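You operate a simulated robot arm through the tools that you are given. There is no shell and no other tool.

The job below is to be done with a simulated robot arm. You get a single attempt, and the scene is never put back.

JOB
Test the job desk's stop button, then make the line ready again.
Fine: mode to HAND first, so that no cycle can start; strike the stop, twist the stop free, then reset at the line desk.

It is judged by the outcome, as a careful person would: the job done as asked, and still so three seconds after it is handed in. It fails if anything else is knocked over, pushed out of place, dropped, spilled or broken.

ROBOT AND FRAMES
A 6-joint arm with a two-finger gripper, fixed in place. Base frame: the origin is at the foot of the arm, x ahead of it, y to its left, z up. Units: m, degrees, N and s.
With the tool pointing down near the work surface it reaches from about 0.1 to 0.96 m from the base axis. Its first joint turns from -166.0 to 166.0 degrees. Payload 2.45 kg.
The TCP is the grasp point between the finger pads, 0.02 m short of the fingertips. In the tool frame z runs along the fingers and y along their closing line. The gripper opens to 0.14 m. The gripper's body begins 0.168 m behind the TCP.
Orientation is that of the tool frame in the base frame, as a unit quaternion [x, y, z, w]. With the fingers straight down and closing along the base's y, the tool's x points along the base's -x, its y along +y and its z along -z.

CONTROLS
- The arm moves only by the tool step_arm. Its argument "motion" is a list of rows, each a list of 6 numbers: the shift along the tool's x, y, z in m, then the turn, a rotation vector about the tool's x, y, z in degrees. In form: [[x, y, z, ax, ay, az], ...]. A call has 1 to 20 rows; each row is the pose to reach, as a shift and turn from the pose commanded when the call began, along the tool's axes at that moment. "hand" is the opening in per cent of the stroke, from 0 (shut) to 100 (fully open), set as the call begins (left out, the last holds). Rows are played at 5 a second. More than 0.05 m and 8.6 degrees between two rows, or a gripper value outside its range, and nothing of the call is played. Where a pose cannot be reached the arm comes as near as it can. A force on the tool above 90 N (or 10 N above the force at the start of the call, whichever is more), or a blocked arm, ends the call early, and 0.2 s more pass. Each finger travels about 0.045 m/s and halts on what it meets, pressing with about 38 N; the grip force reading is that of the motor and also rises with nothing between the fingers. The clock runs only during rows and for 0.2 s after the last one: add rows that repeat a pose to give the fingers time. It gives the time, the measured TCP pose, the force on the tool (base axes), the opening and the grip force at its end, in the units of the frame above (readings bear some noise), with the torque about the TCP (base axes, N m) and any sound that the robot's microphone picked up, and new pictures: "pictures" is both (left out), scene, wrist or none.
- Cameras (640 x 400 px; columns grow to the right, rows downward): "scene" is fixed at [0.3991, 0.6517, 1.8356]; the picture's right is [-0.88, 0.48, 0.00], its down [0.45, 0.82, -0.37] and it looks along [-0.18, -0.32, -0.93] (base axes); focal length 340 px, centre (320, 200). "wrist" rides on the gripper at [0.078, 0.011, -0.209] in the tool frame; the picture's right is [-0.14, 0.99, 0.00], its down [-0.92, -0.13, -0.37] and it looks along [-0.37, -0.05, 0.93] (tool axes); focal length 280 px, centre (320, 200). There is no depth. A picture from a camera that has moved, and an enlarged one, comes with that camera's place and axes in the base frame and with its lens.
- close_up(camera, box): a new picture of the part [left, top, right, bottom] of that camera's present view, enlarged. The clock stands still meanwhile.
- job_done(): hands the job in; it is judged then, once.

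Nothing tells you positions but the pictures and the camera data. Unless the task says otherwise, let go and move clear before handing in.

The tools are called after "Request:" by a JSON object that holds its "api" and its "payload". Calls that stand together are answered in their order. step_arm: Moves the arm, as the interface text tells. Its arguments: {"type":"object","properties":{"motion":{"type":"array","items":{"type":"array","items":{"type":"number"}}},"hand":{"type":"number"},"pictures":{"type":"string","enum":["both","scene","wrist","none"]}},"required":["motion"]} The other tools are called the same way: close_up (camera, box) takes an enlarged picture of a part of a camera's view; job_done () hands the job in.

At the start:

```text
time_s: 0.0
eef_pos: [0.1098, 0.5198, 1.3439]
tcp_rot: [0.0, 1.0, 0.0, 0.0]
contact_force: [0.4, -0.4, 0.3]
moment: [-0.03, 0.01, 0.0]
gripper_width: 0.1401
grasp_force: 0.0
```

scene: 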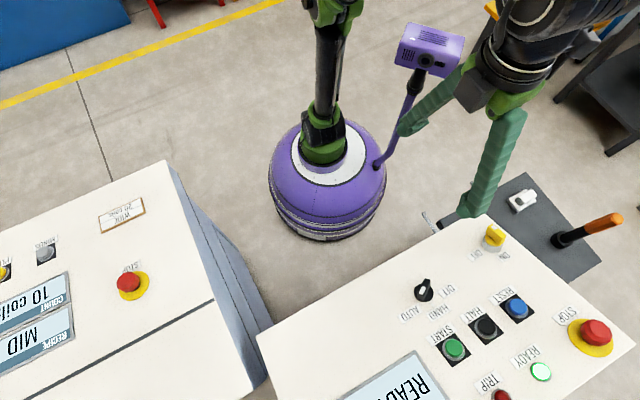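
wrist: 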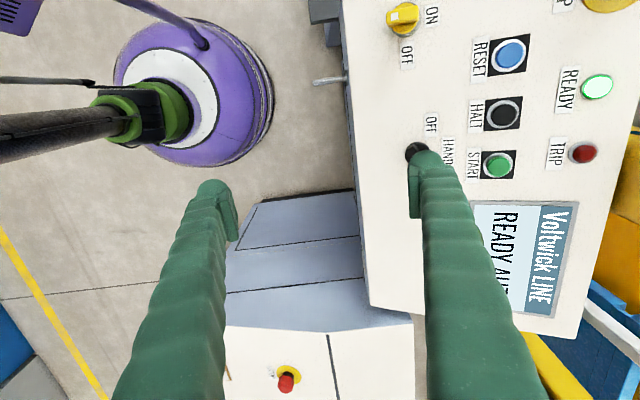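

I see two desks: one with a "Voltwick LINE" display (mode selector OFF/HAND/AUTO, START/HALT/RESET, its own STOP) and another with a coil count/recipe display and a red STOP, probably the job desk. I'll take enlarged views before moving.

Request:
{"api": "close_up", "payload": {"camera": "scene", "box": [380, 200, 640, 400]}}

Request:
{"api": "close_up", "payload": {"camera": "scene", "box": [0, 160, 240, 400]}}

Request:
{"api": "close_up", "payload": {"camera": "wrist", "box": [340, 0, 640, 200]}}

Request:
{"api": "close_up", "payload": {"camera": "wrist", "box": [180, 180, 440, 400]}}

```text
2.00 times, centred on (510, 300) of scene
camera zoom: at [0.3991, 0.6517, 1.8356], right [-0.88, 0.48, 0.0], down [0.45, 0.82, -0.37], along [-0.18, -0.32, -0.93], focal length 679 px, centre (-60, 0)
```

zoom: 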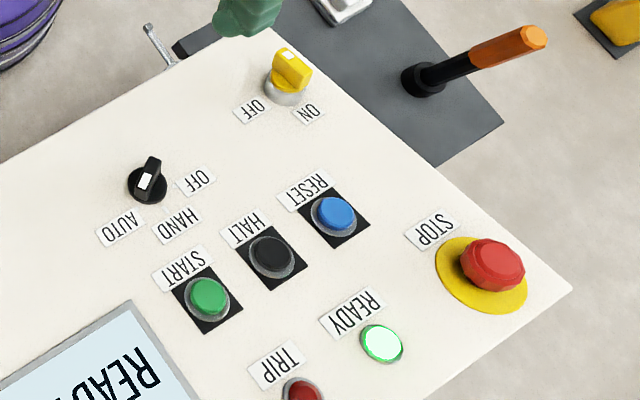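

```text
1.67 times, centred on (120, 280) of scene
camera zoom: at [0.3991, 0.6517, 1.8356], right [-0.88, 0.48, 0.0], down [0.45, 0.82, -0.37], along [-0.18, -0.32, -0.93], focal length 566 px, centre (653, 67)
```

zoom: 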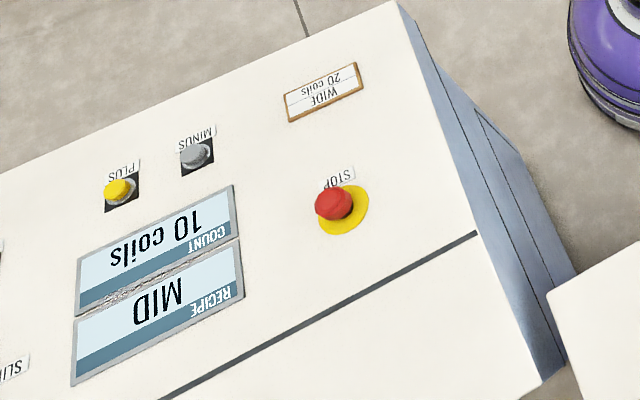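

```text
2.00 times, centred on (490, 100) of wrist
camera zoom: at [0.03, 0.532, 1.5539], right [0.14, 0.99, 0.0], down [0.92, -0.13, 0.37], along [0.37, -0.05, -0.93], focal length 561 px, centre (-20, 400)
```

zoom: 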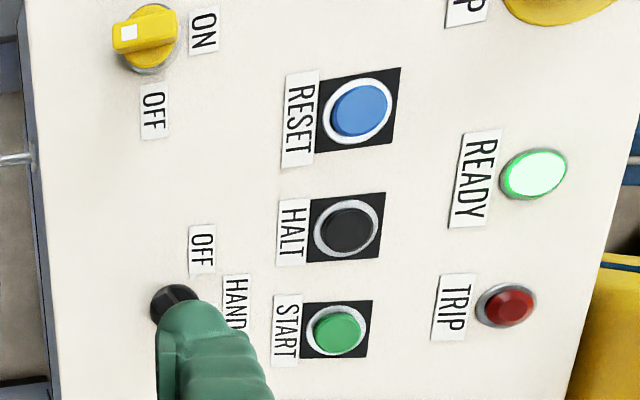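

```text
1.82 times, centred on (310, 290) of wrist
camera zoom: at [0.03, 0.532, 1.5539], right [0.14, 0.99, 0.0], down [0.92, -0.13, 0.37], along [0.37, -0.05, -0.93], focal length 510 px, centre (338, 36)
```

zoom: 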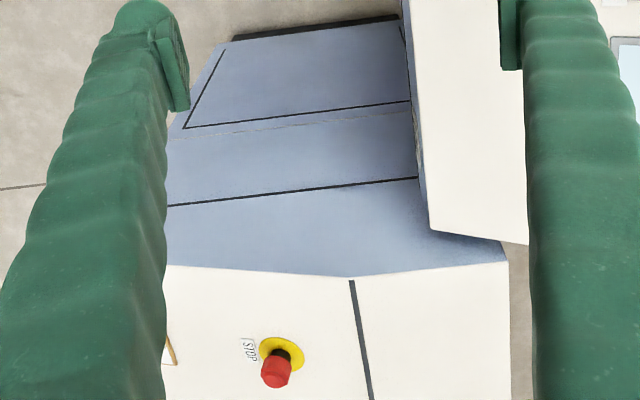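

The line desk panel slopes up away from the robot, with the mode knob near (0.155, 0.68, 1.07) and RESET near (0.03, 0.79, 1.13). The job desk STOP is near (0.72, 0.35, 1.05). I'll turn the wrist in place first, so its camera looks at the panel from the operator's side.

Request:
{"api": "step_arm", "payload": {"motion": [[0, 0, 0, 0, 0, -7.5], [0, 0, 0, 0, 0, -15], [0, 0, 0, 0, 0, -22.5], [0, 0, 0, 0, 0, -30], [0, 0, 0, 0, 0, -37.5], [0, 0, 0, 0, 0, -45], [0, 0, 0, 0, 0, -52.5], [0, 0, 0, 0, 0, -60], [0, 0, 0, 0, 0, -67.5], [0, 0, 0, 0, 0, -75], [0, 0, 0, 0, 0, -82.5], [0, 0, 0, 0, 0, -90], [0, 0, 0, 0, 0, -90]]}}

```text
time_s: 2.8
eef_pos: [0.1094, 0.5202, 1.3444]
tcp_rot: [-0.707, 0.707, 0.001, 0.001]
contact_force: [-0.8, 0.3, -0.8]
moment: [0.01, -0.02, -0.01]
gripper_width: 0.1401
grasp_force: 0.2
camera wrist: at [0.0973, 0.4427, 1.5538], right [-0.99, 0.14, 0.0], down [0.13, 0.92, 0.37], along [0.05, 0.37, -0.93], focal length 280 px, centre (320, 200)
```

scene: 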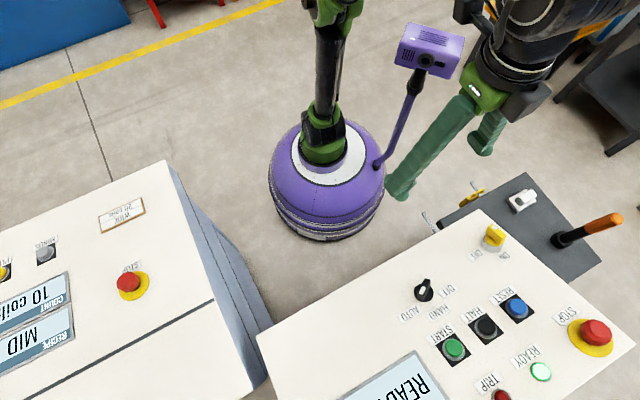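
wrist: 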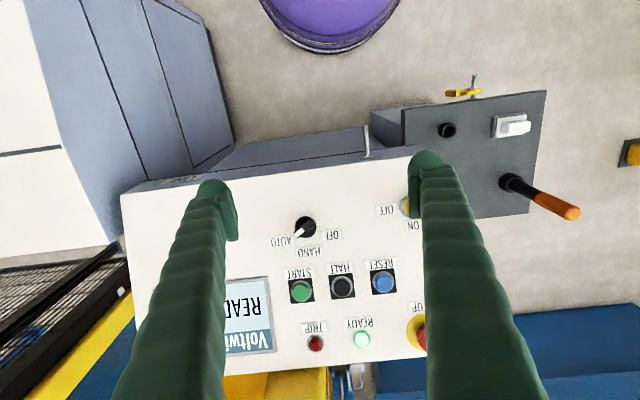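

The wrist camera now shows the whole line panel. I'll zoom in on the knob and buttons.

Request:
{"api": "close_up", "payload": {"camera": "wrist", "box": [230, 190, 430, 315]}}

Request:
{"api": "close_up", "payload": {"camera": "wrist", "box": [230, 260, 430, 385]}}

Request:
{"api": "close_up", "payload": {"camera": "scene", "box": [390, 260, 470, 330]}}

```text
3.20 times, centred on (330, 252) of wrist
camera zoom: at [0.0973, 0.4427, 1.5538], right [-0.99, 0.14, 0.0], down [0.13, 0.92, 0.37], along [0.05, 0.37, -0.93], focal length 897 px, centre (288, 32)
```

zoom: 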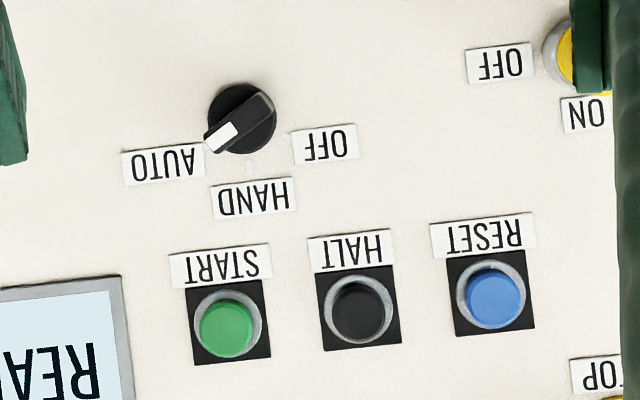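

```text
3.20 times, centred on (330, 322) of wrist
camera zoom: at [0.0973, 0.4427, 1.5538], right [-0.99, 0.14, 0.0], down [0.13, 0.92, 0.37], along [0.05, 0.37, -0.93], focal length 897 px, centre (288, -192)
```

zoom: 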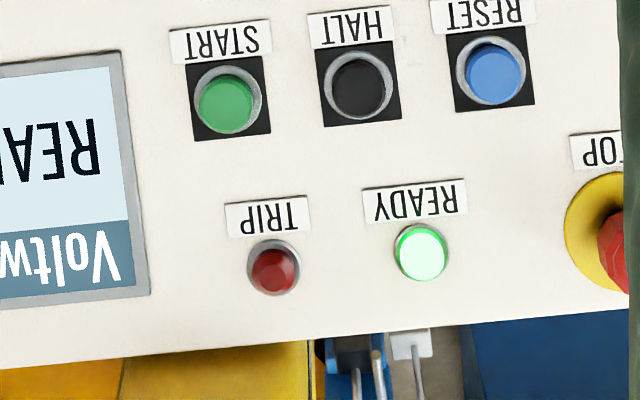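

```text
5.71 times, centred on (430, 295) of scene
camera zoom: at [0.3991, 0.6517, 1.8356], right [-0.88, 0.48, 0.0], down [0.45, 0.82, -0.37], along [-0.18, -0.32, -0.93], focal length 1940 px, centre (-309, -343)
```

zoom: 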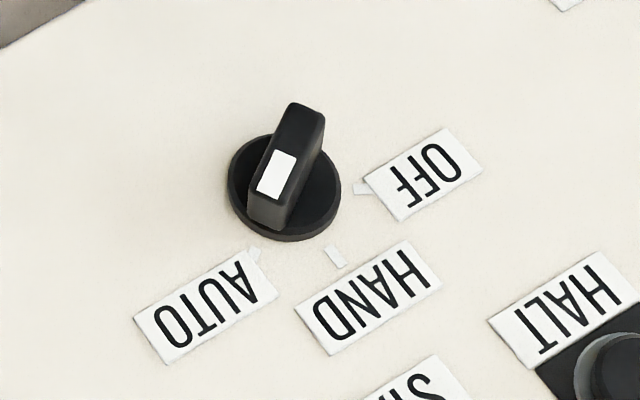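

The panel slopes about 22° and the mode knob's axis meets it near (0.160, 0.687, 1.068). Its pointer is on AUTO, with HAND 60° counter-clockwise, straight up the slope. I'll move above the knob with the tool tilted square to the panel and the fingers part-closed, then turn to line up with the knob's ridge.

Request:
{"api": "step_arm", "payload": {"motion": [[-0.02, -0.008, 0.027, 0, -3.7, 0], [-0.04, -0.017, 0.055, 0, -7.3, 0], [-0.061, -0.025, 0.082, 0, -11, 0], [-0.081, -0.033, 0.11, 0, -14.7, 0], [-0.102, -0.042, 0.137, 0, -18.3, 0], [-0.122, -0.05, 0.165, 0, -22, 0], [-0.122, -0.05, 0.165, 0, -22, 0]], "hand": 40, "pictures": "none"}}

Request:
{"api": "step_arm", "payload": {"motion": [[0, 0, 0, 0, 0, 7.5], [0, 0, 0, 0, 0, 15], [0, 0, 0, 0, 0, 22.5], [0, 0, 0, 0, 0, 30], [0, 0, 0, 0, 0, 37.5], [0, 0, 0, 0, 0, 45], [0, 0, 0, 0, 0, 52.5], [0, 0, 0, 0, 0, 60], [0, 0, 0, 0, 0, 60]]}}

```text
time_s: 4.4
eef_pos: [0.1609, 0.6434, 1.1793]
tcp_rot: [-0.694, 0.694, 0.135, 0.136]
contact_force: [0.2, -0.9, 0.8]
moment: [-0.01, 0.01, 0.0]
gripper_width: 0.0559
grasp_force: 0.0
```

```text
time_s: 6.4
eef_pos: [0.1595, 0.6439, 1.1791]
tcp_rot: [-0.253, 0.948, 0.185, 0.05]
contact_force: [0.1, 0.2, -0.3]
moment: [0.04, -0.01, 0.03]
gripper_width: 0.0562
grasp_force: 0.1
camera wrist: at [0.0852, 0.538, 1.3625], right [-0.37, 0.86, 0.35], down [0.86, 0.18, 0.47], along [0.34, 0.48, -0.81], focal length 280 px, centre (320, 200)
```

scene: 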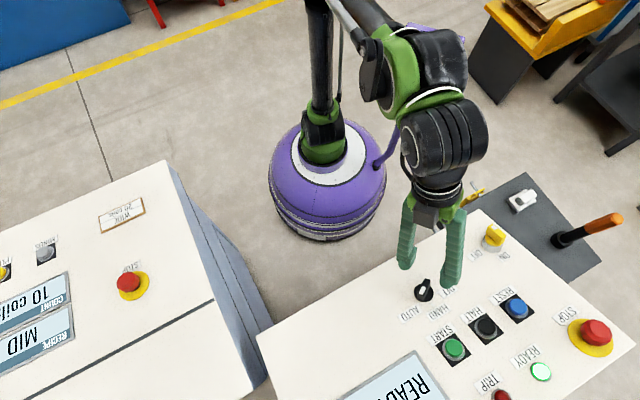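
wrist: 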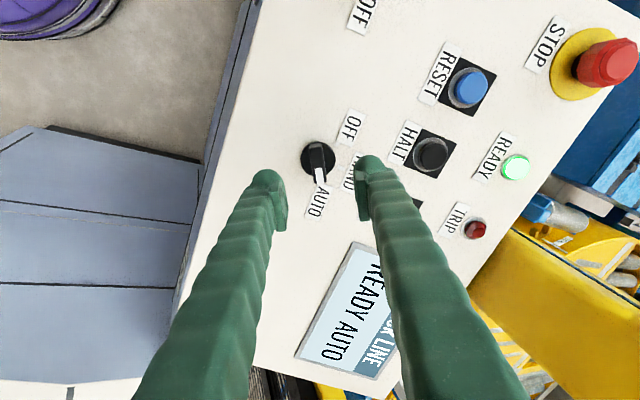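

The fingers look well aligned over the knob. I'll check the alignment with a close view before descending.

Request:
{"api": "close_up", "payload": {"camera": "wrist", "box": [260, 110, 400, 220]}}

Request:
{"api": "close_up", "payload": {"camera": "scene", "box": [380, 200, 500, 320]}}

```text
3.64 times, centred on (330, 165) of wrist
camera zoom: at [0.0852, 0.538, 1.3625], right [-0.37, 0.86, 0.35], down [0.86, 0.18, 0.47], along [0.34, 0.48, -0.81], focal length 1020 px, centre (284, 327)
```

zoom: 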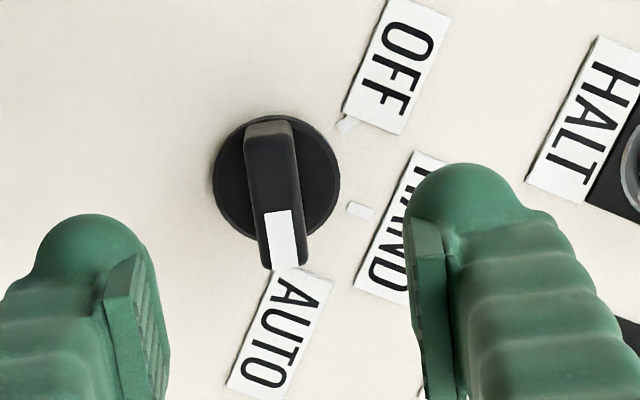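

```text
3.33 times, centred on (440, 260) of scene
camera zoom: at [0.3991, 0.6517, 1.8356], right [-0.88, 0.48, 0.0], down [0.45, 0.82, -0.37], along [-0.18, -0.32, -0.93], focal length 1132 px, centre (-80, 0)
```

zoom: 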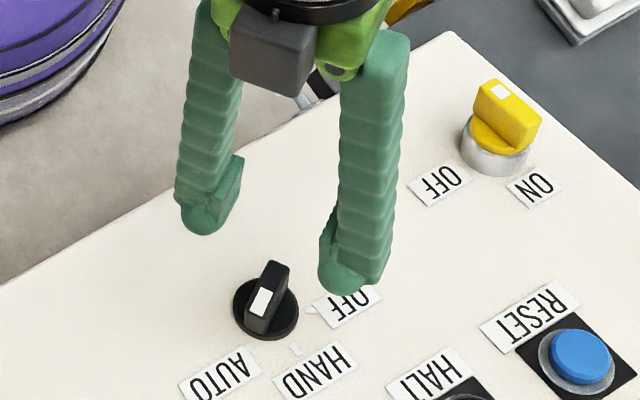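

The alignment is good, about 2 mm and a few degrees off. I'll lower along the panel normal so the pads straddle the ridge, with the tips about 14 mm above the panel.

Request:
{"api": "step_arm", "payload": {"motion": [[0.001, -0.001, 0.02, 0, 0, 0], [0.002, -0.002, 0.04, 0, 0, 0], [0.002, -0.002, 0.055, 0, 0, 0], [0.002, -0.002, 0.07, 0, 0, 0], [0.002, -0.002, 0.078, 0, 0, 0], [0.002, -0.002, 0.085, 0, 0, 0], [0.002, -0.002, 0.085, 0, 0, 0]]}}

```text
time_s: 8.0
eef_pos: [0.1578, 0.6713, 1.0998]
tcp_rot: [-0.254, 0.948, 0.185, 0.05]
contact_force: [-0.1, -0.4, 0.0]
moment: [0.0, 0.02, 0.0]
gripper_width: 0.056
grasp_force: 0.0
camera wrist: at [0.0843, 0.5663, 1.2829], right [-0.38, 0.86, 0.35], down [0.86, 0.18, 0.47], along [0.34, 0.48, -0.81], focal length 280 px, centre (320, 200)
```

scene: 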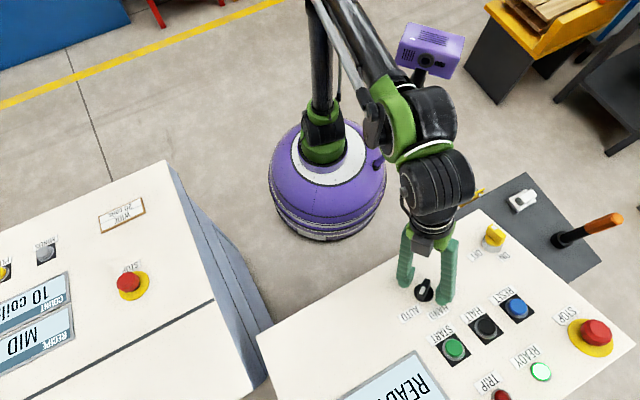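
wrist: 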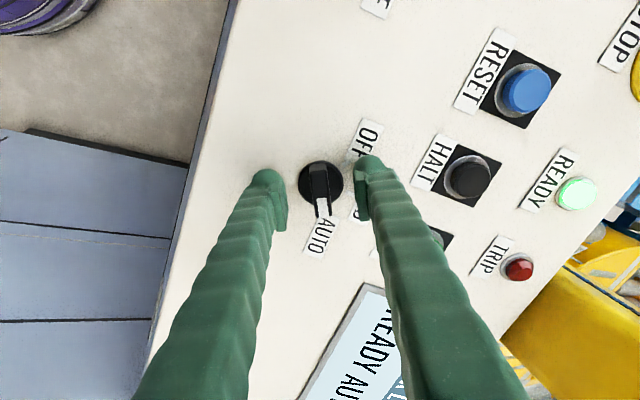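

Request:
{"api": "close_up", "payload": {"camera": "wrist", "box": [250, 130, 400, 240]}}

Request:
{"api": "close_up", "payload": {"camera": "scene", "box": [380, 230, 480, 320]}}

```text
3.64 times, centred on (325, 185) of wrist
camera zoom: at [0.0843, 0.5663, 1.2829], right [-0.38, 0.86, 0.35], down [0.86, 0.18, 0.47], along [0.34, 0.48, -0.81], focal length 1020 px, centre (302, 254)
```

zoom: 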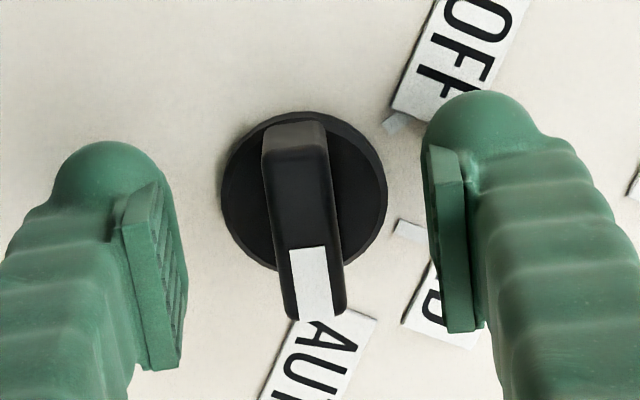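

```text
4.44 times, centred on (430, 275) of scene
camera zoom: at [0.3991, 0.6517, 1.8356], right [-0.88, 0.48, 0.0], down [0.45, 0.82, -0.37], along [-0.18, -0.32, -0.93], focal length 1509 px, centre (-169, -133)
```

zoom: 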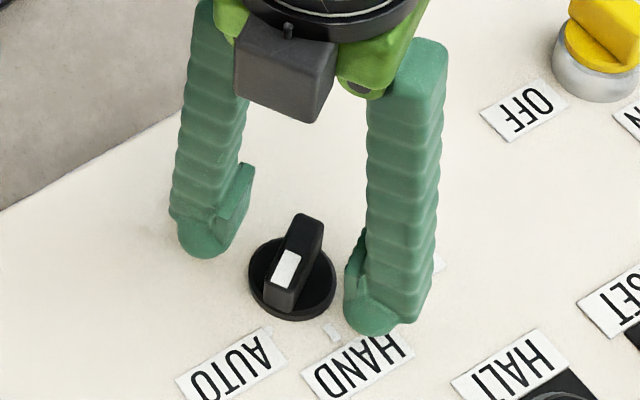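

The ridge sits centred between the pads. I'll close the fingers on it now.

Request:
{"api": "step_arm", "payload": {"motion": [[0, 0, 0, 0, 0, 0], [0, 0, 0, 0, 0, 0], [0, 0, 0, 0, 0, 0], [0, 0, 0, 0, 0, 0]], "hand": 0}}

```text
time_s: 9.0
eef_pos: [0.1577, 0.6721, 1.0999]
tcp_rot: [-0.253, 0.948, 0.184, 0.051]
contact_force: [-1.3, 6.3, 4.2]
moment: [0.07, -0.07, 0.0]
gripper_width: 0.0141
grasp_force: 36.2
camera wrist: at [0.0841, 0.5665, 1.2831], right [-0.38, 0.86, 0.35], down [0.86, 0.18, 0.47], along [0.34, 0.48, -0.81], focal length 280 px, centre (320, 200)
```

scene: 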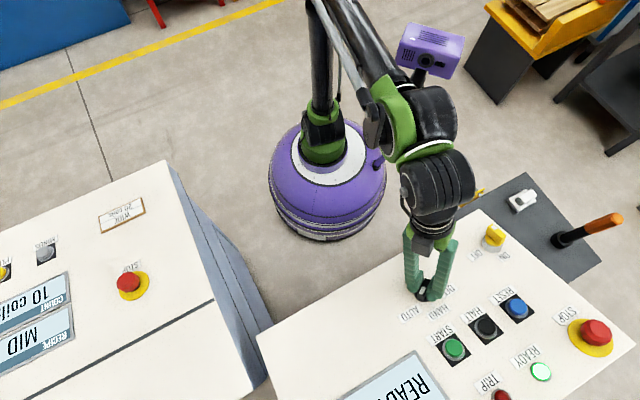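
wrist: 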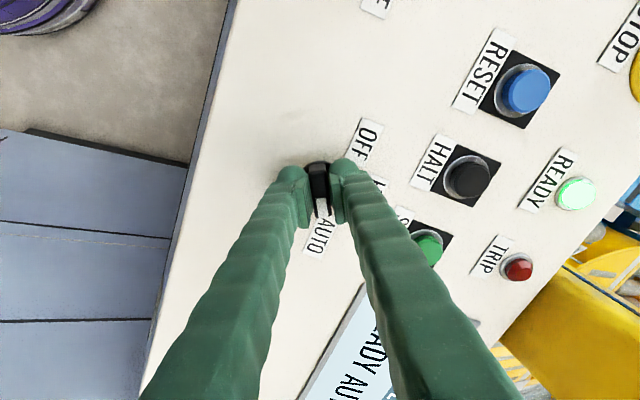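

The ridge is gripped (14 mm between the pads). I'll turn it counter-clockwise by 60° from AUTO to HAND.

Request:
{"api": "step_arm", "payload": {"motion": [[0, 0, 0, 0, 0, -6], [0, 0, 0, 0, 0, -12], [0, 0, 0, 0, 0, -18], [0, 0, 0, 0, 0, -24], [0, 0, 0, 0, 0, -30], [0, 0, 0, 0, 0, -36], [0, 0, 0, 0, 0, -42], [0, 0, 0, 0, 0, -48], [0, 0, 0, 0, 0, -54], [0, 0, 0, 0, 0, -60], [0, 0, 0, 0, 0, -60]]}}

```text
time_s: 11.4
eef_pos: [0.1598, 0.6706, 1.0997]
tcp_rot: [0.694, -0.694, -0.135, -0.136]
contact_force: [13.1, -24.3, -6.7]
moment: [-0.21, -0.09, -0.08]
gripper_width: 0.0139
grasp_force: 40.4
camera wrist: at [0.1482, 0.5207, 1.2645], right [-0.99, 0.13, 0.05], down [0.13, 0.71, 0.69], along [0.05, 0.69, -0.72], focal length 280 px, centre (320, 200)
```

scene: 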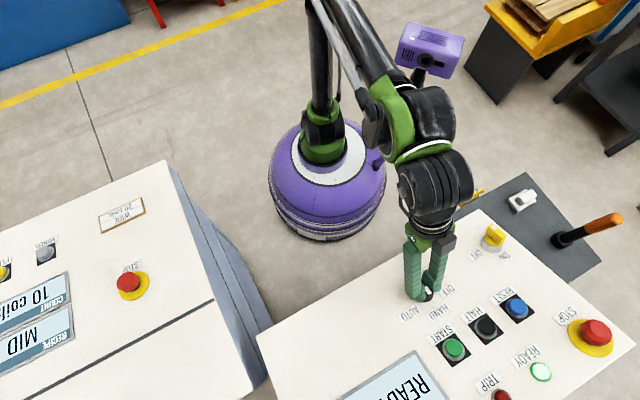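
wrist: 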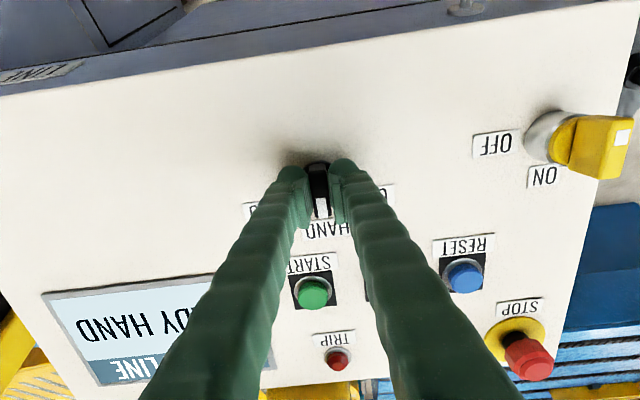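

The display now reads "READY HAND" and the pointer is on HAND. I'll open the fingers and retreat along the panel normal.

Request:
{"api": "step_arm", "payload": {"motion": [[0, 0, 0, 0, 0, 0], [0, 0, 0, 0, 0, 0], [0, 0, 0, 0, 0, 0], [0, 0, 0, 0, 0, 0]], "hand": 40, "pictures": "none"}}

Request:
{"api": "step_arm", "payload": {"motion": [[0, 0, -0.03, 0, 0, 0], [0, 0, -0.07, 0, 0, 0], [0, 0, -0.11, 0, 0, 0], [0, 0, -0.15, 0, 0, 0], [0, 0, -0.15, 0, 0, 0]]}}

```text
time_s: 12.4
eef_pos: [0.1584, 0.6718, 1.0994]
tcp_rot: [0.695, -0.693, -0.136, -0.135]
contact_force: [0.5, -0.4, 0.6]
moment: [-0.01, 0.01, 0.02]
gripper_width: 0.0562
grasp_force: 0.0
```

```text
time_s: 13.6
eef_pos: [0.1585, 0.6166, 1.2405]
tcp_rot: [-0.694, 0.694, 0.135, 0.136]
contact_force: [0.0, 0.5, 0.0]
moment: [0.04, 0.02, -0.01]
gripper_width: 0.0557
grasp_force: 0.0
camera wrist: at [0.1471, 0.4672, 1.405], right [-0.99, 0.13, 0.05], down [0.13, 0.71, 0.69], along [0.05, 0.69, -0.72], focal length 280 px, centre (320, 200)
```

scene: 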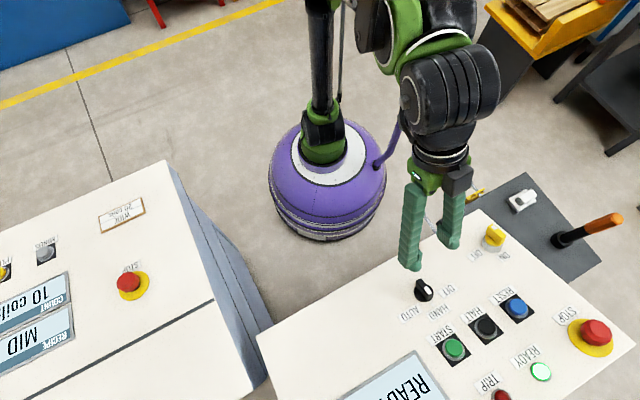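
wrist: 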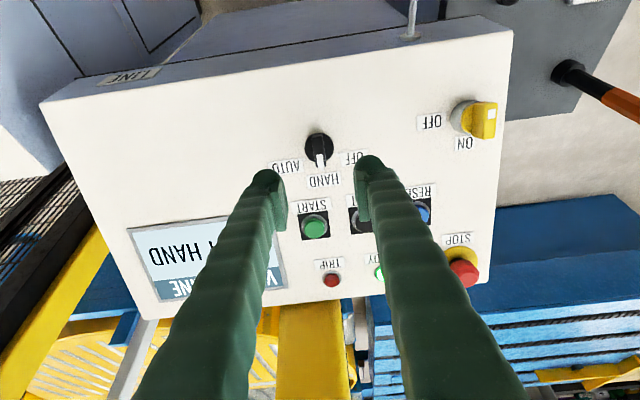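

Mode is on HAND with the knob free of the fingers. Next I'll rise and cross over to look at the job desk's STOP button, estimated near (0.72, 0.35, 1.05), from above and in front.

Request:
{"api": "step_arm", "payload": {"motion": [[-0.0125, 0, -0.0309, 0, 0, 0], [-0.025, 0, -0.0618, 0, 0, 0], [-0.0375, 0, -0.0927, 0, 0, 0], [-0.0136, -0.0367, -0.1024, 0, 1.47, 0], [0.0103, -0.0733, -0.112, 0, 2.93, 0], [0.0343, -0.11, -0.1217, 0, 4.4, 0], [0.0582, -0.1467, -0.1314, 0, 5.87, 0], [0.0821, -0.1833, -0.141, 0, 7.33, 0], [0.106, -0.22, -0.1507, 0, 8.8, 0], [0.1299, -0.2567, -0.1604, 0, 10.27, 0], [0.1539, -0.2933, -0.17, 0, 11.73, 0], [0.1778, -0.33, -0.1797, 0, 13.2, 0], [0.2017, -0.3667, -0.1894, 0, 14.67, 0], [0.2256, -0.4033, -0.199, 0, 16.13, 0], [0.2495, -0.44, -0.2087, 0, 17.6, 0], [0.2735, -0.4767, -0.2184, 0, 19.07, 0], [0.2974, -0.5133, -0.228, 0, 20.53, 0], [0.3213, -0.55, -0.2377, 0, 22, 0], [0.3213, -0.55, -0.2377, 0, 22, 0]]}}

```text
time_s: 17.6
eef_pos: [0.7034, 0.2259, 1.3245]
tcp_rot: [0.708, -0.707, 0.0, 0.0]
contact_force: [0.8, 0.4, -0.6]
moment: [-0.01, 0.05, 0.01]
gripper_width: 0.0564
grasp_force: 0.0
out of reach, approached as far as the arm can: row 18, 19
camera wrist: at [0.6912, 0.1483, 1.5345], right [-0.99, 0.14, 0.0], down [0.13, 0.92, 0.37], along [0.05, 0.37, -0.93], focal length 280 px, centre (320, 200)
```

scene: 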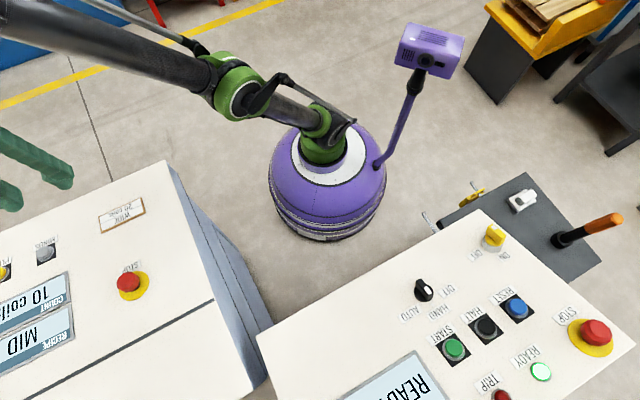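
wrist: 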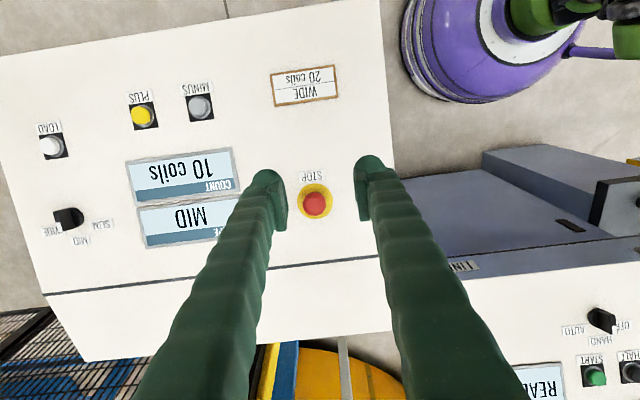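

I'm above the job desk, and STOP is just ahead of and below the fingers. I'll zoom in to check the head, its collar and any twist arrows, and to work out the panel slope.

Request:
{"api": "close_up", "payload": {"camera": "wrist", "box": [270, 155, 370, 230]}}

Request:
{"api": "close_up", "payload": {"camera": "scene", "box": [80, 240, 180, 320]}}

Request:
{"api": "close_up", "payload": {"camera": "wrist", "box": [0, 40, 400, 290]}}

Request:
{"api": "close_up", "payload": {"camera": "scene", "box": [0, 160, 240, 400]}}

```text
5.33 times, centred on (320, 192) of wrist
camera zoom: at [0.6912, 0.1483, 1.5345], right [-0.99, 0.14, 0.0], down [0.13, 0.92, 0.37], along [0.05, 0.37, -0.93], focal length 1495 px, centre (320, 240)
```

zoom: 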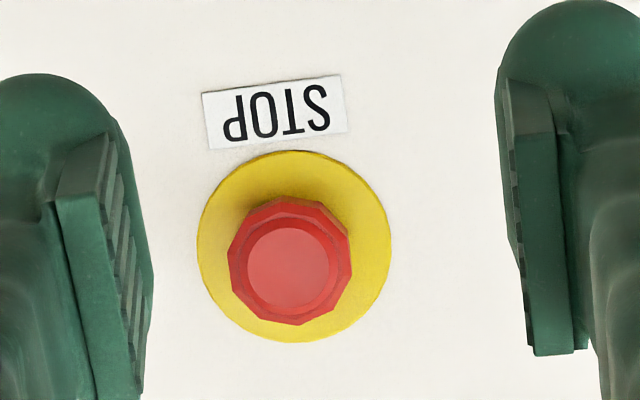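

```text
5.00 times, centred on (130, 280) of scene
camera zoom: at [0.3991, 0.6517, 1.8356], right [-0.88, 0.48, 0.0], down [0.45, 0.82, -0.37], along [-0.18, -0.32, -0.93], focal length 1698 px, centre (1270, -200)
```

zoom: 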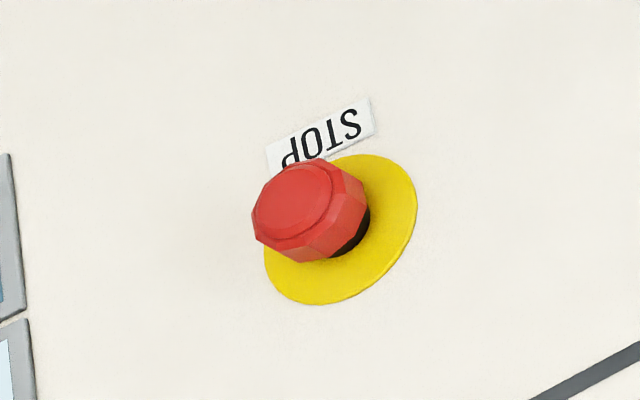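

```text
1.60 times, centred on (200, 165) of wrist
camera zoom: at [0.6912, 0.1483, 1.5345], right [-0.99, 0.14, 0.0], down [0.13, 0.92, 0.37], along [0.05, 0.37, -0.93], focal length 449 px, centre (512, 256)
```

zoom: 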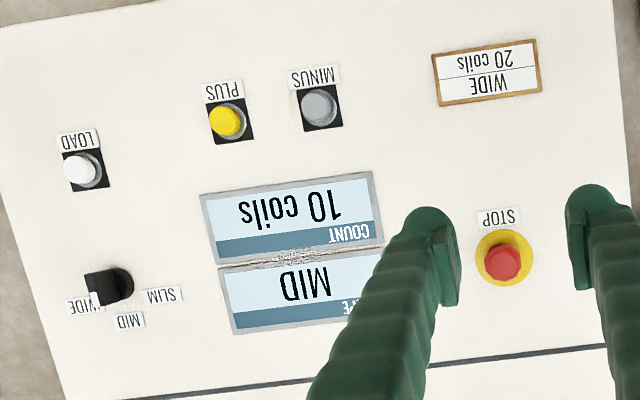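

```text
1.67 times, centred on (120, 280) of scene
camera zoom: at [0.3991, 0.6517, 1.8356], right [-0.88, 0.48, 0.0], down [0.45, 0.82, -0.37], along [-0.18, -0.32, -0.93], focal length 566 px, centre (653, 67)
```

zoom: 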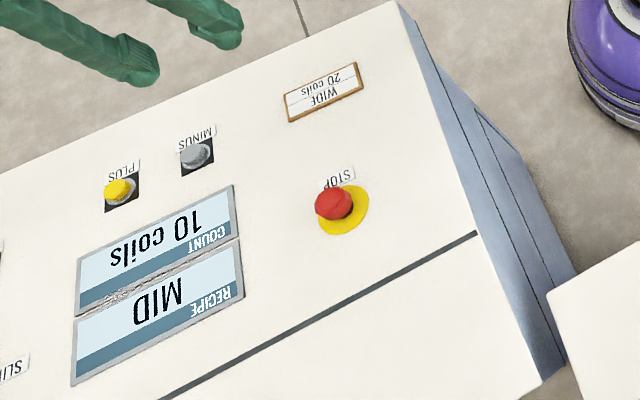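

STOP's plate is near (0.729, 0.350, 1.027), with a red head about 41 mm wide standing about 40 mm proud on a panel sloping about 12°. I'll move in above its axis with the fingers shut.

Request:
{"api": "step_arm", "payload": {"motion": [[-0.018, -0.005, 0.028, 0, -2.4, 0], [-0.036, -0.01, 0.056, 0, -4.8, 0], [-0.054, -0.015, 0.084, 0, -7.2, 0], [-0.072, -0.02, 0.112, 0, -9.6, 0], [-0.0908, -0.0256, 0.141, 0, -12, 0], [-0.0908, -0.0256, 0.141, 0, -12, 0]], "hand": 0}}

```text
time_s: 19.0
eef_pos: [0.7255, 0.3176, 1.1852]
tcp_rot: [0.703, -0.703, -0.075, -0.074]
contact_force: [0.2, 0.4, 0.2]
moment: [0.02, 0.02, 0.0]
gripper_width: 0.0
grasp_force: 29.0
camera wrist: at [0.7135, 0.1985, 1.3737], right [-0.99, 0.14, 0.03], down [0.13, 0.82, 0.55], along [0.05, 0.55, -0.83], focal length 280 px, centre (320, 200)
```

scene: 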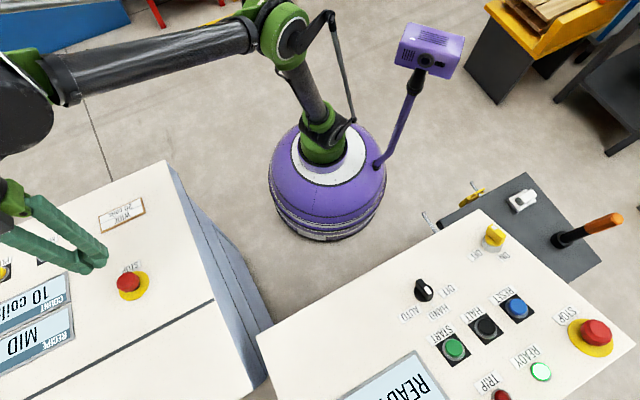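
wrist: 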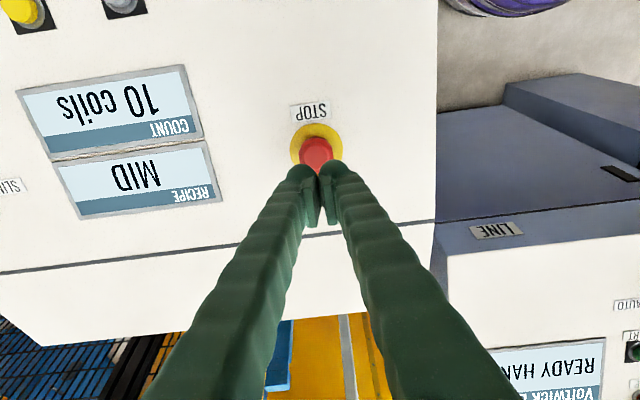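

The fingers are above the head. I'll zoom in to check centring against the tool axis, which should project at about (320, 159) at the head's height.

Request:
{"api": "close_up", "payload": {"camera": "wrist", "box": [270, 90, 370, 190]}}

Request:
{"api": "close_up", "payload": {"camera": "scene", "box": [60, 220, 180, 320]}}

```text
4.00 times, centred on (320, 140) of wrist
camera zoom: at [0.7135, 0.1985, 1.3737], right [-0.99, 0.14, 0.03], down [0.13, 0.82, 0.55], along [0.05, 0.55, -0.83], focal length 1122 px, centre (320, 440)
```

zoom: 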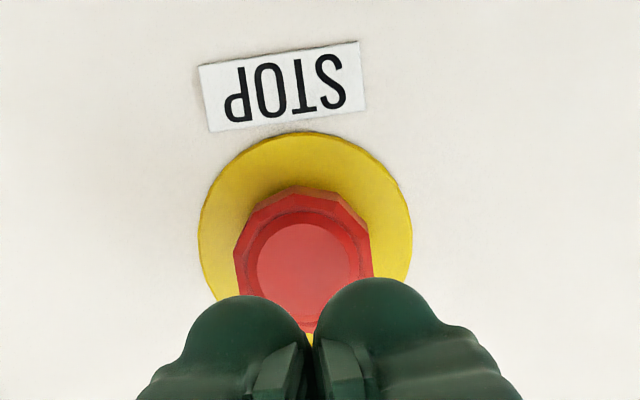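

```text
4.00 times, centred on (120, 270) of scene
camera zoom: at [0.3991, 0.6517, 1.8356], right [-0.88, 0.48, 0.0], down [0.45, 0.82, -0.37], along [-0.18, -0.32, -0.93], focal length 1358 px, centre (1120, -80)
```

zoom: 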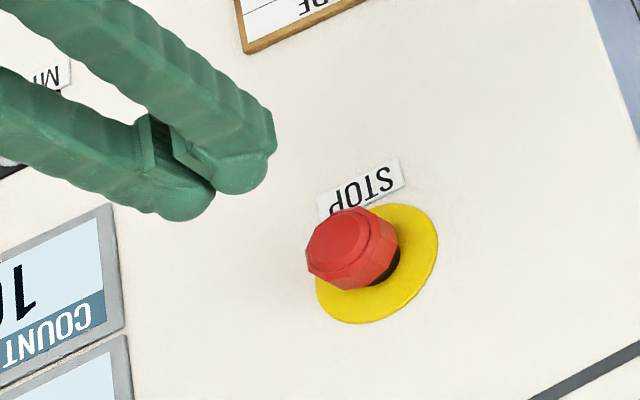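

The head is offset about 4 mm toward the tool's +x and 4 mm toward its -y. I'll correct for that and descend to about 10 mm above the head.

Request:
{"api": "step_arm", "payload": {"motion": [[0.0038, -0.0042, 0.01, 0, 0, 0], [0.0038, -0.0042, 0.035, 0, 0, 0], [0.0038, -0.0042, 0.06, 0, 0, 0], [0.0038, -0.0042, 0.08, 0, 0, 0], [0.0038, -0.0042, 0.09, 0, 0, 0], [0.0038, -0.0042, 0.09, 0, 0, 0]]}}

```text
time_s: 20.4
eef_pos: [0.732, 0.3325, 1.0969]
tcp_rot: [-0.703, 0.704, 0.074, 0.074]
contact_force: [-0.8, -0.2, 0.3]
moment: [0.0, 0.0, 0.0]
gripper_width: 0.0
grasp_force: 29.5
camera wrist: at [0.7204, 0.2132, 1.2854], right [-0.99, 0.14, 0.03], down [0.13, 0.82, 0.55], along [0.05, 0.55, -0.83], focal length 280 px, centre (320, 200)
```

scene: 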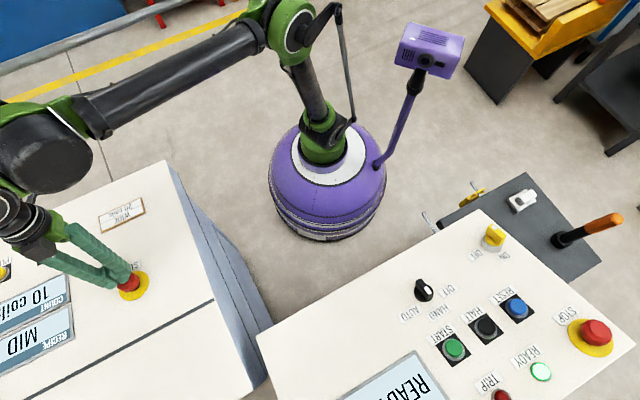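
wrist: 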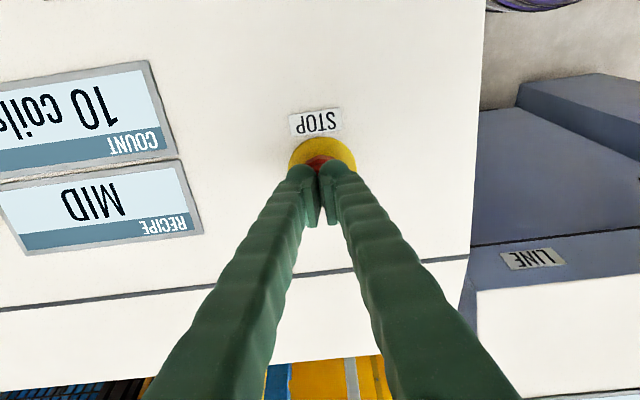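

Request:
{"api": "close_up", "payload": {"camera": "scene", "box": [70, 230, 170, 320]}}

Request:
{"api": "close_up", "payload": {"camera": "wrist", "box": [270, 100, 370, 200]}}

```text
4.44 times, centred on (120, 275) of scene
camera zoom: at [0.3991, 0.6517, 1.8356], right [-0.88, 0.48, 0.0], down [0.45, 0.82, -0.37], along [-0.18, -0.32, -0.93], focal length 1509 px, centre (1209, -133)
```

zoom: 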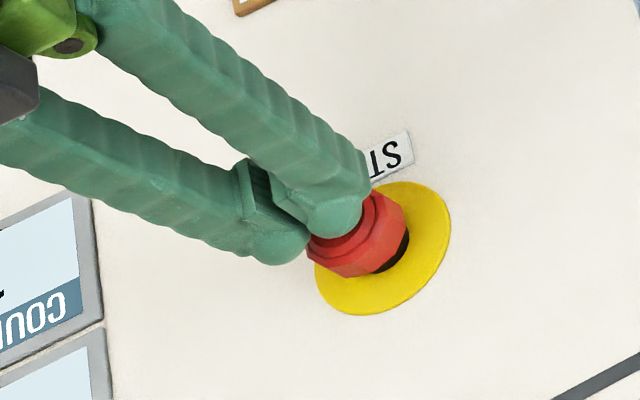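

```text
4.00 times, centred on (320, 150) of wrist
camera zoom: at [0.7204, 0.2132, 1.2854], right [-0.99, 0.14, 0.03], down [0.13, 0.82, 0.55], along [0.05, 0.55, -0.83], focal length 1122 px, centre (320, 400)
```

zoom: 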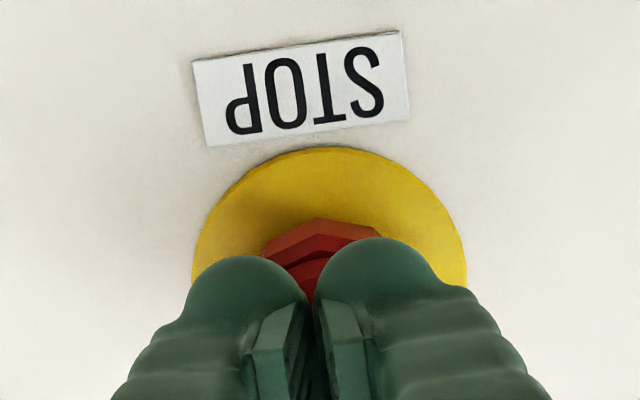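

Centring is within about 1 mm, and the fingertips are roughly 14 mm above the head. I'll press down gradually and watch the force and the line desk's lamps.

Request:
{"api": "step_arm", "payload": {"motion": [[0, 0.001, 0.006, 0, 0, 0], [0, 0.001, 0.01, 0, 0, 0], [0, 0.001, 0.013, 0, 0, 0], [0, 0.001, 0.015, 0, 0, 0], [0, 0.001, 0.017, 0, 0, 0], [0, 0.001, 0.019, 0, 0, 0]]}}

```text
time_s: 21.8
eef_pos: [0.7294, 0.3357, 1.0789]
tcp_rot: [0.703, -0.703, -0.074, -0.075]
contact_force: [-0.1, -0.7, -0.1]
moment: [0.03, 0.01, 0.02]
gripper_width: 0.0001
grasp_force: 29.6
camera wrist: at [0.7182, 0.2175, 1.2666], right [-0.99, 0.13, 0.03], down [0.13, 0.82, 0.55], along [0.05, 0.55, -0.83], focal length 280 px, centre (320, 200)
```

scene: 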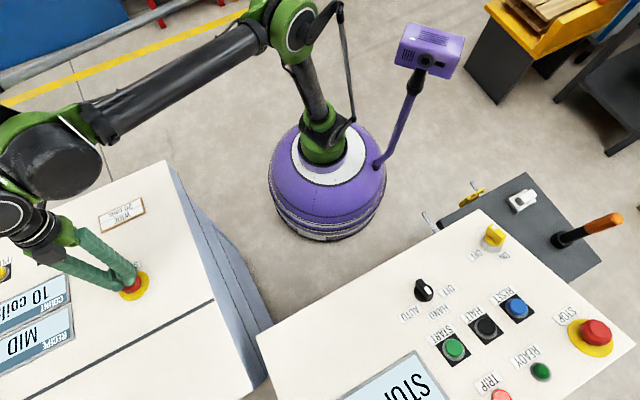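
wrist: 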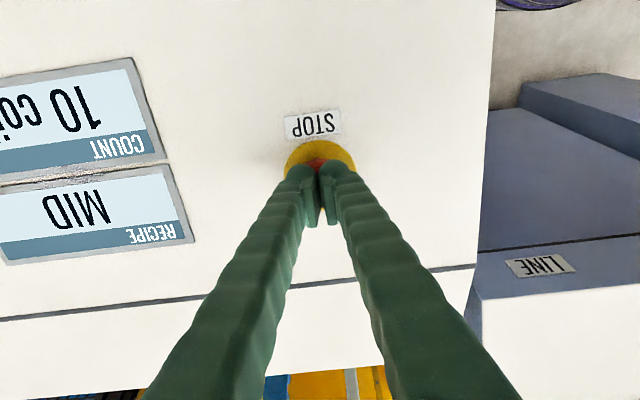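

The strike worked: the line display now reads "STOP", READY is out and TRIP is lit. I'll back off, open the fingers and look at the latched button.

Request:
{"api": "step_arm", "payload": {"motion": [[0, 0, -0.02, 0, 0, 0], [0, 0, -0.05, 0, 0, 0], [0, 0, -0.08, 0, 0, 0], [0, 0, -0.08, 0, 0, 0], [0, 0, -0.08, 0, 0, 0]], "pictures": "none"}}

Request:
{"api": "step_arm", "payload": {"motion": [[0, 0, 0, 0, 0, 0], [0, 0, 0, 0, 0, 0], [0, 0, 0, 0, 0, 0], [0, 0, 0, 0, 0, 0], [0, 0, 0, 0, 0, 0]], "hand": 52}}

Request:
{"api": "close_up", "payload": {"camera": "wrist", "box": [250, 90, 390, 210]}}

Request:
{"api": "close_up", "payload": {"camera": "scene", "box": [70, 230, 170, 320]}}

Request:
{"api": "close_up", "payload": {"camera": "scene", "box": [340, 260, 640, 400]}}

```text
time_s: 23.0
eef_pos: [0.7294, 0.3187, 1.156]
tcp_rot: [-0.703, 0.703, 0.074, 0.074]
contact_force: [0.5, -0.2, 0.2]
moment: [-0.03, 0.0, -0.03]
gripper_width: 0.0
grasp_force: 29.6
```

```text
time_s: 24.2
eef_pos: [0.7281, 0.3195, 1.1572]
tcp_rot: [-0.703, 0.703, 0.074, 0.074]
contact_force: [0.2, -0.5, -0.5]
moment: [-0.01, -0.01, 0.02]
gripper_width: 0.0728
grasp_force: 0.0
camera wrist: at [0.7171, 0.1994, 1.3453], right [-0.99, 0.14, 0.03], down [0.13, 0.82, 0.55], along [0.05, 0.55, -0.83], focal length 280 px, centre (320, 200)
```

scene: 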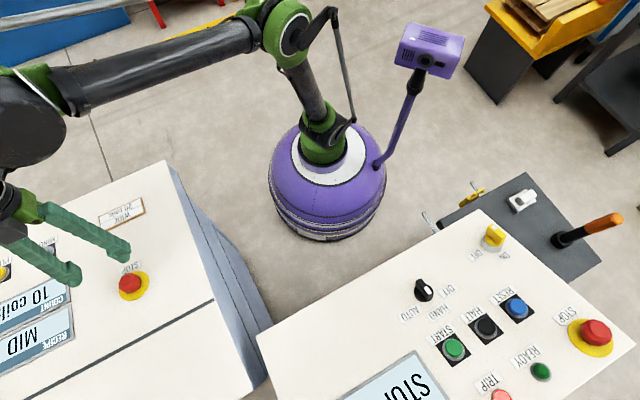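
wrist: 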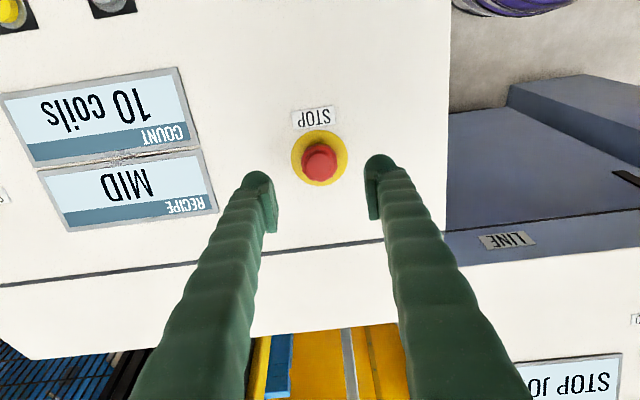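

```text
3.33 times, centred on (320, 150) of wrist
camera zoom: at [0.7171, 0.1994, 1.3453], right [-0.99, 0.14, 0.03], down [0.13, 0.82, 0.55], along [0.05, 0.55, -0.83], focal length 935 px, centre (320, 367)
```

zoom: 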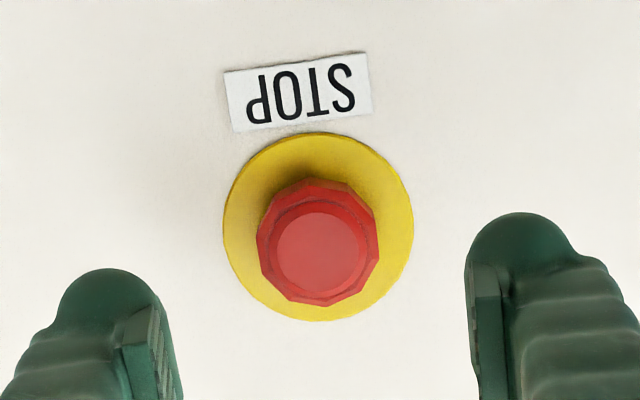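

```text
4.44 times, centred on (120, 275) of scene
camera zoom: at [0.3991, 0.6517, 1.8356], right [-0.88, 0.48, 0.0], down [0.45, 0.82, -0.37], along [-0.18, -0.32, -0.93], focal length 1509 px, centre (1209, -133)
```

zoom: 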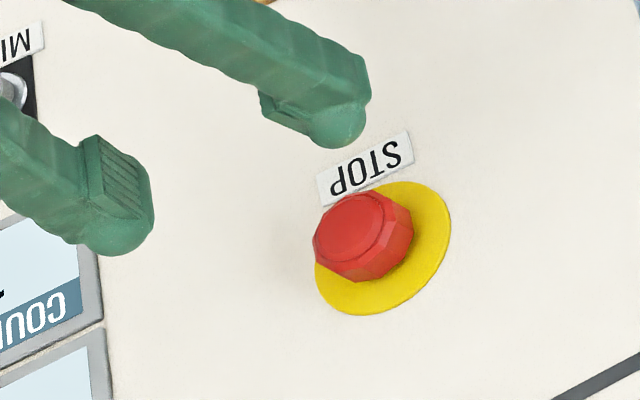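

```text
2.13 times, centred on (490, 330) of scene
camera zoom: at [0.3991, 0.6517, 1.8356], right [-0.88, 0.48, 0.0], down [0.45, 0.82, -0.37], along [-0.18, -0.32, -0.93], focal length 724 px, centre (-43, -77)
```

zoom: 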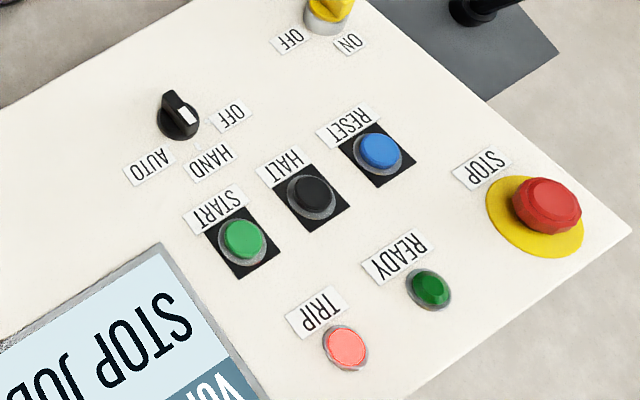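

The display reads "STOP JOB" and the head is latched down. I'll lower the open fingers so they straddle the 42 mm head, with the tips staying about 12 mm above the panel.

Request:
{"api": "step_arm", "payload": {"motion": [[0.0, 0, 0.03, 0, 0, 0], [0.0, 0, 0.055, 0, 0, 0], [0.0, 0, 0.075, 0, 0, 0], [0.0, 0, 0.088, 0, 0, 0], [0.0, 0, 0.095, 0, 0, 0], [0.0, 0, 0.101, 0, 0, 0], [0.0, 0, 0.101, 0, 0, 0]]}}

Request:
{"api": "close_up", "payload": {"camera": "wrist", "box": [250, 110, 390, 230]}}

Request:
{"api": "close_up", "payload": {"camera": "scene", "box": [70, 230, 170, 320]}}

```text
time_s: 25.8
eef_pos: [0.7322, 0.3407, 1.0573]
tcp_rot: [-0.703, 0.704, 0.075, 0.074]
contact_force: [-0.3, 0.3, -0.5]
moment: [0.02, -0.03, -0.03]
gripper_width: 0.0728
grasp_force: 0.0
camera wrist: at [0.7194, 0.2212, 1.2456], right [-0.99, 0.14, 0.03], down [0.13, 0.82, 0.55], along [0.05, 0.55, -0.83], focal length 280 px, centre (320, 200)
```

scene: 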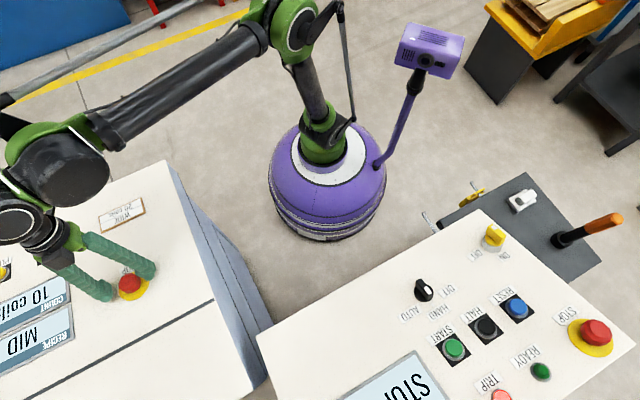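
wrist: 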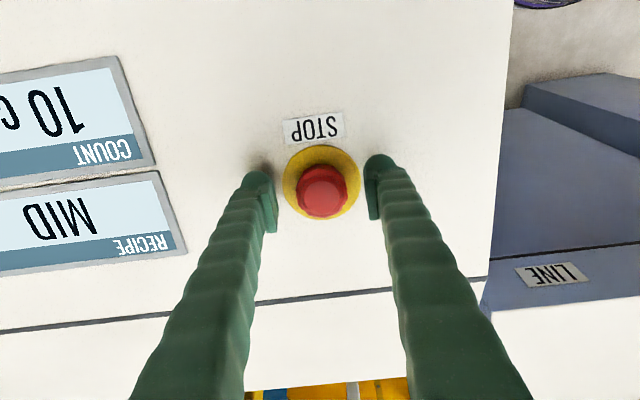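

```text
3.33 times, centred on (320, 170) of wrist
camera zoom: at [0.7194, 0.2212, 1.2456], right [-0.99, 0.14, 0.03], down [0.13, 0.82, 0.55], along [0.05, 0.55, -0.83], focal length 935 px, centre (320, 300)
```

zoom: 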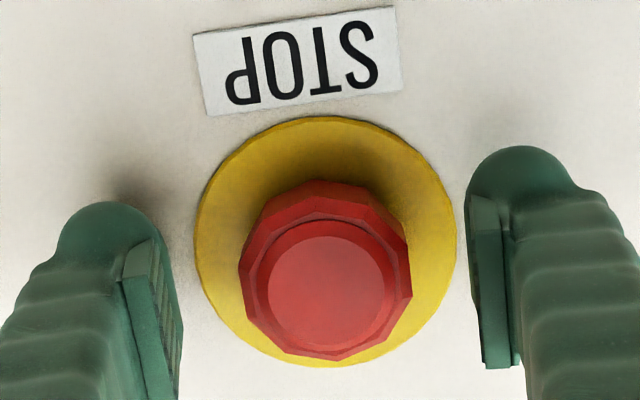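

```text
4.44 times, centred on (120, 275) of scene
camera zoom: at [0.3991, 0.6517, 1.8356], right [-0.88, 0.48, 0.0], down [0.45, 0.82, -0.37], along [-0.18, -0.32, -0.93], focal length 1509 px, centre (1209, -133)
```

zoom: 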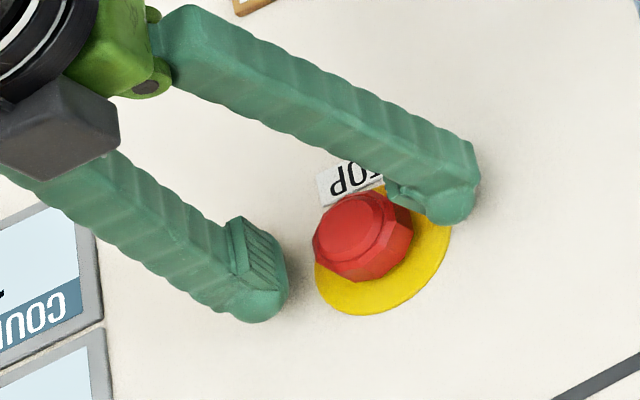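

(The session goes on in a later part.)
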